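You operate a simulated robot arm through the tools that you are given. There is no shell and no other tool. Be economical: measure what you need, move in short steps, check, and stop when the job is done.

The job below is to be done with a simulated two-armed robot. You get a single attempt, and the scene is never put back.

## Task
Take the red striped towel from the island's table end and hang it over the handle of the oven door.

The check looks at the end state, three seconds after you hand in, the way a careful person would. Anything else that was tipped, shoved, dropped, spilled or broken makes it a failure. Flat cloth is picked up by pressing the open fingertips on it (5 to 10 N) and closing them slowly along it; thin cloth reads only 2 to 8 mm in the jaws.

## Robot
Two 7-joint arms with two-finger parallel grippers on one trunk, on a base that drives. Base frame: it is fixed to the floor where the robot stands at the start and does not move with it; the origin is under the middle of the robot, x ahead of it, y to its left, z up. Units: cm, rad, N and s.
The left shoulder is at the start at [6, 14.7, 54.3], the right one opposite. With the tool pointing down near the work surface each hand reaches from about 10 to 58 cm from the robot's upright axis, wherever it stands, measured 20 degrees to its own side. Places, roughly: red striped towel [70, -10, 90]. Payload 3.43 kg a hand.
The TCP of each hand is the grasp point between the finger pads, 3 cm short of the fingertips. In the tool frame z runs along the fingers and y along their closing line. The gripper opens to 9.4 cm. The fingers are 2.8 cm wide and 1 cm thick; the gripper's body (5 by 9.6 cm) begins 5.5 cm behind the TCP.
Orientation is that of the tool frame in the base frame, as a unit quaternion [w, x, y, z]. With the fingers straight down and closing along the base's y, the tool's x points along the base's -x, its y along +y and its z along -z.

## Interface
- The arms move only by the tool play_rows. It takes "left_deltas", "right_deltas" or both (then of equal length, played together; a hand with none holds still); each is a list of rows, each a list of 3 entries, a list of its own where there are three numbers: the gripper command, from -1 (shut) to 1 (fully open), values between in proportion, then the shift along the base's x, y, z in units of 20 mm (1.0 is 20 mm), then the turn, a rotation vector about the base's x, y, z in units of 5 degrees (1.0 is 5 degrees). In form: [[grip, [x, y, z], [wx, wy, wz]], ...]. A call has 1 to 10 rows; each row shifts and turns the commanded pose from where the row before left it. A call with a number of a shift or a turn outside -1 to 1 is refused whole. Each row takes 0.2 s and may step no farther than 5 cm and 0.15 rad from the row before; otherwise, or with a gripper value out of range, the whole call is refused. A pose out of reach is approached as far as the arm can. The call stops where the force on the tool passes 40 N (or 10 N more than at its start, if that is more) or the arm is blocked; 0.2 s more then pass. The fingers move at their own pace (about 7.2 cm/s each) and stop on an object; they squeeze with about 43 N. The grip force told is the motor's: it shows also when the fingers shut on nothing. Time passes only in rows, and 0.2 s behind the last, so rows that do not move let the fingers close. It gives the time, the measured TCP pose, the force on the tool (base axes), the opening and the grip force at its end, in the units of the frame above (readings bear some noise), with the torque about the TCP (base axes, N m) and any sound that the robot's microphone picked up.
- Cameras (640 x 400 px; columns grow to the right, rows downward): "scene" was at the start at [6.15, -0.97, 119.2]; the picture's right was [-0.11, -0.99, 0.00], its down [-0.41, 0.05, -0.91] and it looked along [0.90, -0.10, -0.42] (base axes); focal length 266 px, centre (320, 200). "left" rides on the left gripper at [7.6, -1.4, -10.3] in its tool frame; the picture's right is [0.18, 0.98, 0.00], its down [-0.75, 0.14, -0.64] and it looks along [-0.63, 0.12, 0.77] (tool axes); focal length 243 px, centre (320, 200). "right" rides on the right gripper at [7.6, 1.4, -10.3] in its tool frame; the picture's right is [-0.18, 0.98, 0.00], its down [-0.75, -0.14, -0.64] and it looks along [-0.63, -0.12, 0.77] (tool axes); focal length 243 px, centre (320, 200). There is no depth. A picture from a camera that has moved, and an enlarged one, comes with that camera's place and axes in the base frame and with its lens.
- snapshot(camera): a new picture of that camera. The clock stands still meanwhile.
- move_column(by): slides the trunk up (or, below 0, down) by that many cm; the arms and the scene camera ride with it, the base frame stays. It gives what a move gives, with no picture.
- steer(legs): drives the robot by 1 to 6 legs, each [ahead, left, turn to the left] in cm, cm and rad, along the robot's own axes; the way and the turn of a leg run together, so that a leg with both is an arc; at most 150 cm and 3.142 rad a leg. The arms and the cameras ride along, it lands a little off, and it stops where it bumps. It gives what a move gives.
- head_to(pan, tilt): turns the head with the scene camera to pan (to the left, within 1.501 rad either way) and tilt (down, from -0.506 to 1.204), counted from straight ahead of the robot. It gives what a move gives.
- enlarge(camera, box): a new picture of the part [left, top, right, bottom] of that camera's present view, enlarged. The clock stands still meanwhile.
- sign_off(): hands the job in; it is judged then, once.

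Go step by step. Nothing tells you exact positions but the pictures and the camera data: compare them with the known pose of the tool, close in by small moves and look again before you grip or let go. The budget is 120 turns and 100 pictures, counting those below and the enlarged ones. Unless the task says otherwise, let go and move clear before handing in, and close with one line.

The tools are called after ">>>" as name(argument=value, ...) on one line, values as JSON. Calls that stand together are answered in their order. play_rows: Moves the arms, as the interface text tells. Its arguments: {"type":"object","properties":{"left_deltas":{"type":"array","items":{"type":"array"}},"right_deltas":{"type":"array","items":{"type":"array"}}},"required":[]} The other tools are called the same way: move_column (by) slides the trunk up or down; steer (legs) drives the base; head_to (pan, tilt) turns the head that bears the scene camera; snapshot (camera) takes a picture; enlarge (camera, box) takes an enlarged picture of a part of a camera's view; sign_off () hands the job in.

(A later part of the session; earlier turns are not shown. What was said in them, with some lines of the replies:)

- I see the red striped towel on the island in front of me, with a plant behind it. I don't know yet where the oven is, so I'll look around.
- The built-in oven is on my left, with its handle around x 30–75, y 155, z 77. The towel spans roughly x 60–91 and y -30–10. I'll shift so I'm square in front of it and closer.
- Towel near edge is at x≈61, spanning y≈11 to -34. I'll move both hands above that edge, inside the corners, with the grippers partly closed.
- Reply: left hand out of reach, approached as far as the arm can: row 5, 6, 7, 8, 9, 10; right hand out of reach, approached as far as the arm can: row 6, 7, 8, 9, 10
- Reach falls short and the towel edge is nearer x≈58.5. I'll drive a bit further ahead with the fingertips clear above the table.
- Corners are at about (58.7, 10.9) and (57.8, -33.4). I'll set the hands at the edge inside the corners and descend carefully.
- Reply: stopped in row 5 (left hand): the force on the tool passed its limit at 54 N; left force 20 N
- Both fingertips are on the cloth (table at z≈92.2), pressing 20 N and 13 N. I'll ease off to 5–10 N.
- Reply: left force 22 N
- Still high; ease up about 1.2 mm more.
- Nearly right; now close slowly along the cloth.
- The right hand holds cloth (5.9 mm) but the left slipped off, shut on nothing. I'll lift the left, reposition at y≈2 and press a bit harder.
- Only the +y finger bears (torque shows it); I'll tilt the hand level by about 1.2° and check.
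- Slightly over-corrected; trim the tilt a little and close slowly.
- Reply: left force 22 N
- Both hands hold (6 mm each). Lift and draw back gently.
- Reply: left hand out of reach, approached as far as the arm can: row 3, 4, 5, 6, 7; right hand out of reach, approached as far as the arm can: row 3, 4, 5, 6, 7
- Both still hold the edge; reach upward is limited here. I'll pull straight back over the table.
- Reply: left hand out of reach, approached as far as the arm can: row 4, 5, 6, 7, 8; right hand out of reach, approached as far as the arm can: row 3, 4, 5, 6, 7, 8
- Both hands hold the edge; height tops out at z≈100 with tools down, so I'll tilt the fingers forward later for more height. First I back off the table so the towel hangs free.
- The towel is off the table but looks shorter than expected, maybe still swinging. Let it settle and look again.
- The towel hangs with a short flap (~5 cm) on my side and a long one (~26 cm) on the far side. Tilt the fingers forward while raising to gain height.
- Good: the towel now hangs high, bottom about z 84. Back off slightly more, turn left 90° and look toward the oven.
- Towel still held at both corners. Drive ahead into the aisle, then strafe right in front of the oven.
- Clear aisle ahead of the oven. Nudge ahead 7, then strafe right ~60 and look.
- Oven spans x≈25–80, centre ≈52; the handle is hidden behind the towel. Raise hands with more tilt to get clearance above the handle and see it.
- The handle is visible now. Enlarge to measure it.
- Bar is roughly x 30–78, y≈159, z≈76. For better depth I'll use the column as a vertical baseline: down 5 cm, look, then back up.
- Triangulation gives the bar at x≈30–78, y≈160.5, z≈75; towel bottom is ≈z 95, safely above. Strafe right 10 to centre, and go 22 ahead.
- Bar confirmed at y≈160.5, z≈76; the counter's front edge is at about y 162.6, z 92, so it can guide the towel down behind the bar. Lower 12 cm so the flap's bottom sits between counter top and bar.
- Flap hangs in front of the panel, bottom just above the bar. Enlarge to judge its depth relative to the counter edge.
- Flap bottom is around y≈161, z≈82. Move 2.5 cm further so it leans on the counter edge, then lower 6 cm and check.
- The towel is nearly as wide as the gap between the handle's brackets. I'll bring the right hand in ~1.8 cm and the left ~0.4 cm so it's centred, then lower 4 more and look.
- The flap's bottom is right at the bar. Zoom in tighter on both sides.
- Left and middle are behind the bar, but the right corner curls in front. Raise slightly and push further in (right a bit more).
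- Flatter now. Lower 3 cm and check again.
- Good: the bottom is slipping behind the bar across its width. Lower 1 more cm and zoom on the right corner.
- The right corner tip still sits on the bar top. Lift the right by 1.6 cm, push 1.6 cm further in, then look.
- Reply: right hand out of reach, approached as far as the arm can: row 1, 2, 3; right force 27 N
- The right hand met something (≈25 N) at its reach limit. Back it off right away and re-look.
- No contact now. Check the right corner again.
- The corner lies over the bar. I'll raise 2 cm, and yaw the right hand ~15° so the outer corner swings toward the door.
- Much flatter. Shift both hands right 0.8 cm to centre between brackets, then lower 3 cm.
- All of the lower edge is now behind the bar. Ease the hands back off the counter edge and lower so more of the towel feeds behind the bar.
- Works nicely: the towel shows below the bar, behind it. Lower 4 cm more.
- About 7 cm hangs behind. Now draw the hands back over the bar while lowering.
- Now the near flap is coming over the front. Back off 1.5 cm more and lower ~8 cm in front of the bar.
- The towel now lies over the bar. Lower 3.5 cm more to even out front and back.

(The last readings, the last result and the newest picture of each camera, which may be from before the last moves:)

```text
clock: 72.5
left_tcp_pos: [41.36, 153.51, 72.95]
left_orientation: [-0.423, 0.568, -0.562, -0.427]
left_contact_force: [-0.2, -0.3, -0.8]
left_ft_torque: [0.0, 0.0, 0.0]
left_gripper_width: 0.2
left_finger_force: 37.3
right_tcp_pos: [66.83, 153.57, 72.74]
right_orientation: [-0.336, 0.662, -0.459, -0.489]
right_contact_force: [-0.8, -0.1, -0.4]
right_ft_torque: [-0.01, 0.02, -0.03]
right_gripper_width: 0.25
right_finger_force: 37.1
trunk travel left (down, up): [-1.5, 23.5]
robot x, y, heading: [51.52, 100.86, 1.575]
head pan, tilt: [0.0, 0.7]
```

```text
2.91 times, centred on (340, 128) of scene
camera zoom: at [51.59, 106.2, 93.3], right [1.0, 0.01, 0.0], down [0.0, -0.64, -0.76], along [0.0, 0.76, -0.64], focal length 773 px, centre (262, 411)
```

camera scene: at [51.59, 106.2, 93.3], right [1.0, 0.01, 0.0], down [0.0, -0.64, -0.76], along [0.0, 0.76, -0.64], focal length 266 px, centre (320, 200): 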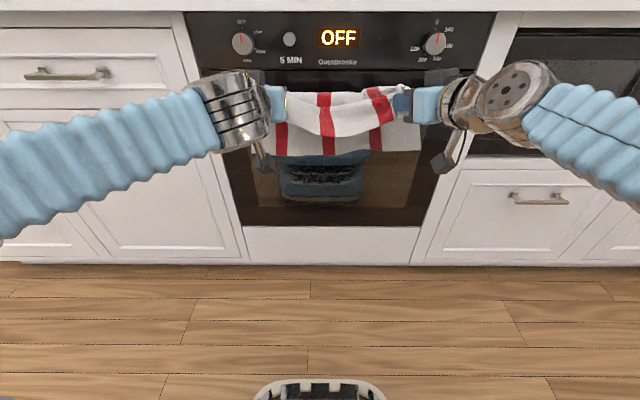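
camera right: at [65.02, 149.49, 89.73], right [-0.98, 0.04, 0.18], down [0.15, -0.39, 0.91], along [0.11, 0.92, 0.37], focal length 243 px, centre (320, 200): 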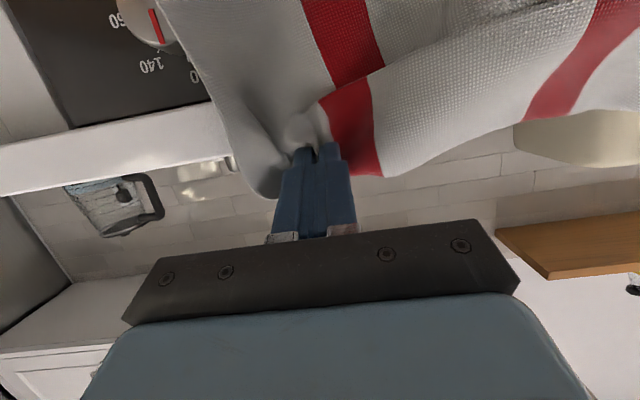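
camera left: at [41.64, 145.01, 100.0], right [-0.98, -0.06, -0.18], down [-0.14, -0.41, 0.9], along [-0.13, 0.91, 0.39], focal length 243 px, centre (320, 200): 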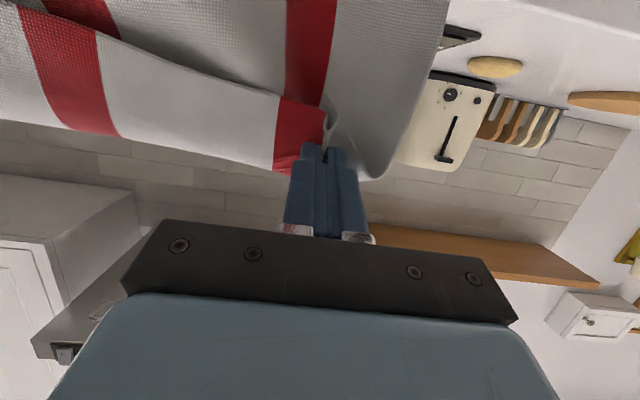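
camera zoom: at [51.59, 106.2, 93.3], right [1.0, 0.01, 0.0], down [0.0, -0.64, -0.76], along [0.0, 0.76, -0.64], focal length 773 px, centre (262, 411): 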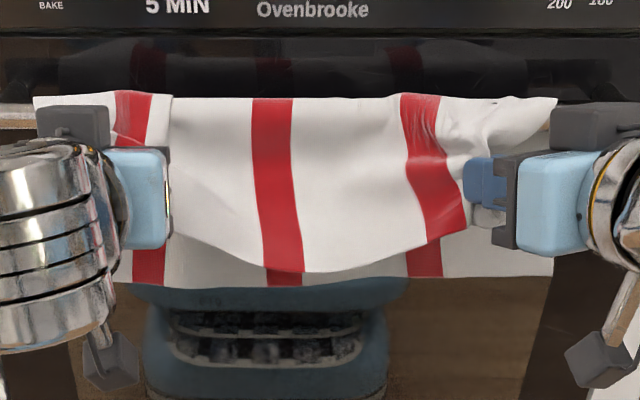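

Front and back are about even. Open the grippers gently and withdraw straight back.

>>> play_rows(left_deltas=[[-0.6, [0, 0, 0], [0, 0, 0]], [-0.4, [0, 0, 0], [0, 0, 0]], [-0.2, [0, 0, 0], [0, 0, 0]], [-0.2, [0, 0, 0], [0, 0, 0]], [-0.2, [0, -0.4, 0.1], [0, 0, 0]], [-0.2, [0, -0.5, 0.1], [0, 0, 0]], [-0.2, [0, -0.7, 0.1], [0, 0, 0]], [-0.2, [0, -0.8, 0.1], [0, 0, 0]], [-0.2, [0, -0.8, 0.1], [0, 0, 0]]], right_deltas=[[-0.6, [0, 0, 0], [0, 0, 0]], [-0.4, [0, 0, 0], [0, 0, 0]], [-0.2, [0, 0, 0], [0, 0, 0]], [-0.2, [0, 0, 0], [0, 0, 0]], [-0.2, [0.14, -0.4, 0.1], [0, 0, 0]], [-0.2, [0.18, -0.5, 0.1], [0, 0, 0]], [-0.2, [0.2, -0.7, 0.1], [0, 0, 0]], [-0.2, [0.2, -0.8, 0.1], [0, 0, 0]], [-0.2, [0.2, -0.8, 0.1], [0, 0, 0]]])

>>> enlarge(camera="scene", box=[210, 40, 470, 200])

```text
clock: 74.5
left_tcp_pos: [41.5, 147.06, 73.93]
left_orientation: [-0.422, 0.568, -0.562, -0.428]
left_contact_force: [-0.2, 0.8, 0.2]
left_ft_torque: [-0.03, -0.01, 0.02]
left_gripper_width: 3.74
left_finger_force: 0.1
right_tcp_pos: [68.71, 147.07, 73.72]
right_orientation: [-0.336, 0.662, -0.459, -0.489]
right_contact_force: [-0.2, 0.1, -0.5]
right_ft_torque: [0.02, -0.01, 0.0]
right_gripper_width: 3.74
right_finger_force: 0.1
trunk travel left (down, up): [-1.5, 23.5]
robot x, y, heading: [51.18, 100.48, 1.575]
head pan, tilt: [0.0, 0.7]
```

```text
2.46 times, centred on (340, 120) of scene
camera zoom: at [51.59, 106.21, 93.29], right [1.0, 0.01, 0.0], down [0.0, -0.64, -0.76], along [0.0, 0.76, -0.64], focal length 654 px, centre (271, 397)
```

zoom: 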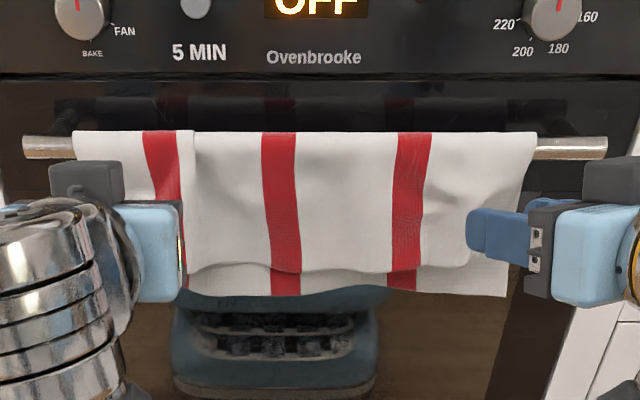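

Towel hangs squarely over the handle and the hands are free. Reverse the base to clear it and check.

>>> steer(legs=[[-18, 0, 0]])

>>> snapshot(camera="scene")

```text
clock: 76.0
left_tcp_pos: [41.66, 129.03, 74.0]
left_orientation: [-0.423, 0.568, -0.562, -0.427]
left_contact_force: [0.1, 0.0, 0.1]
left_ft_torque: [-0.02, -0.01, -0.05]
left_gripper_width: 3.76
left_finger_force: 0.1
right_tcp_pos: [68.77, 129.23, 73.79]
right_orientation: [-0.336, 0.662, -0.459, -0.489]
right_contact_force: [-0.8, -0.4, 0.4]
right_ft_torque: [0.04, -0.01, 0.02]
right_gripper_width: 3.76
right_finger_force: 0.1
trunk travel left (down, up): [-1.5, 23.5]
robot x, y, heading: [51.6, 82.85, 1.574]
head pan, tilt: [0.0, 0.7]
```

```text
42 pictures are left
camera scene: at [51.7, 88.32, 93.3], right [1.0, 0.01, 0.0], down [0.0, -0.64, -0.76], along [0.0, 0.76, -0.64], focal length 266 px, centre (320, 200)
```

scene: 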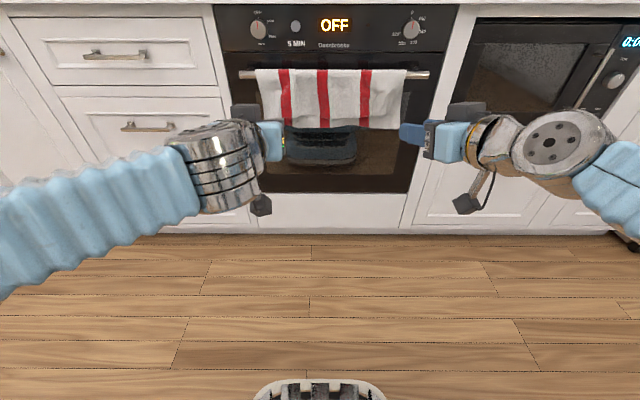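

The towel hangs stably over the oven handle and the hands are clear, so I'm handing in.

>>> sign_off()

```text
The job is handed in.
```

The red striped towel is hanging over the oven door handle, roughly even front and back. The hands have let go and moved clear, and I saw nothing else moved, though the right hand pressed the counter edge briefly (about 25 N) during the hang.
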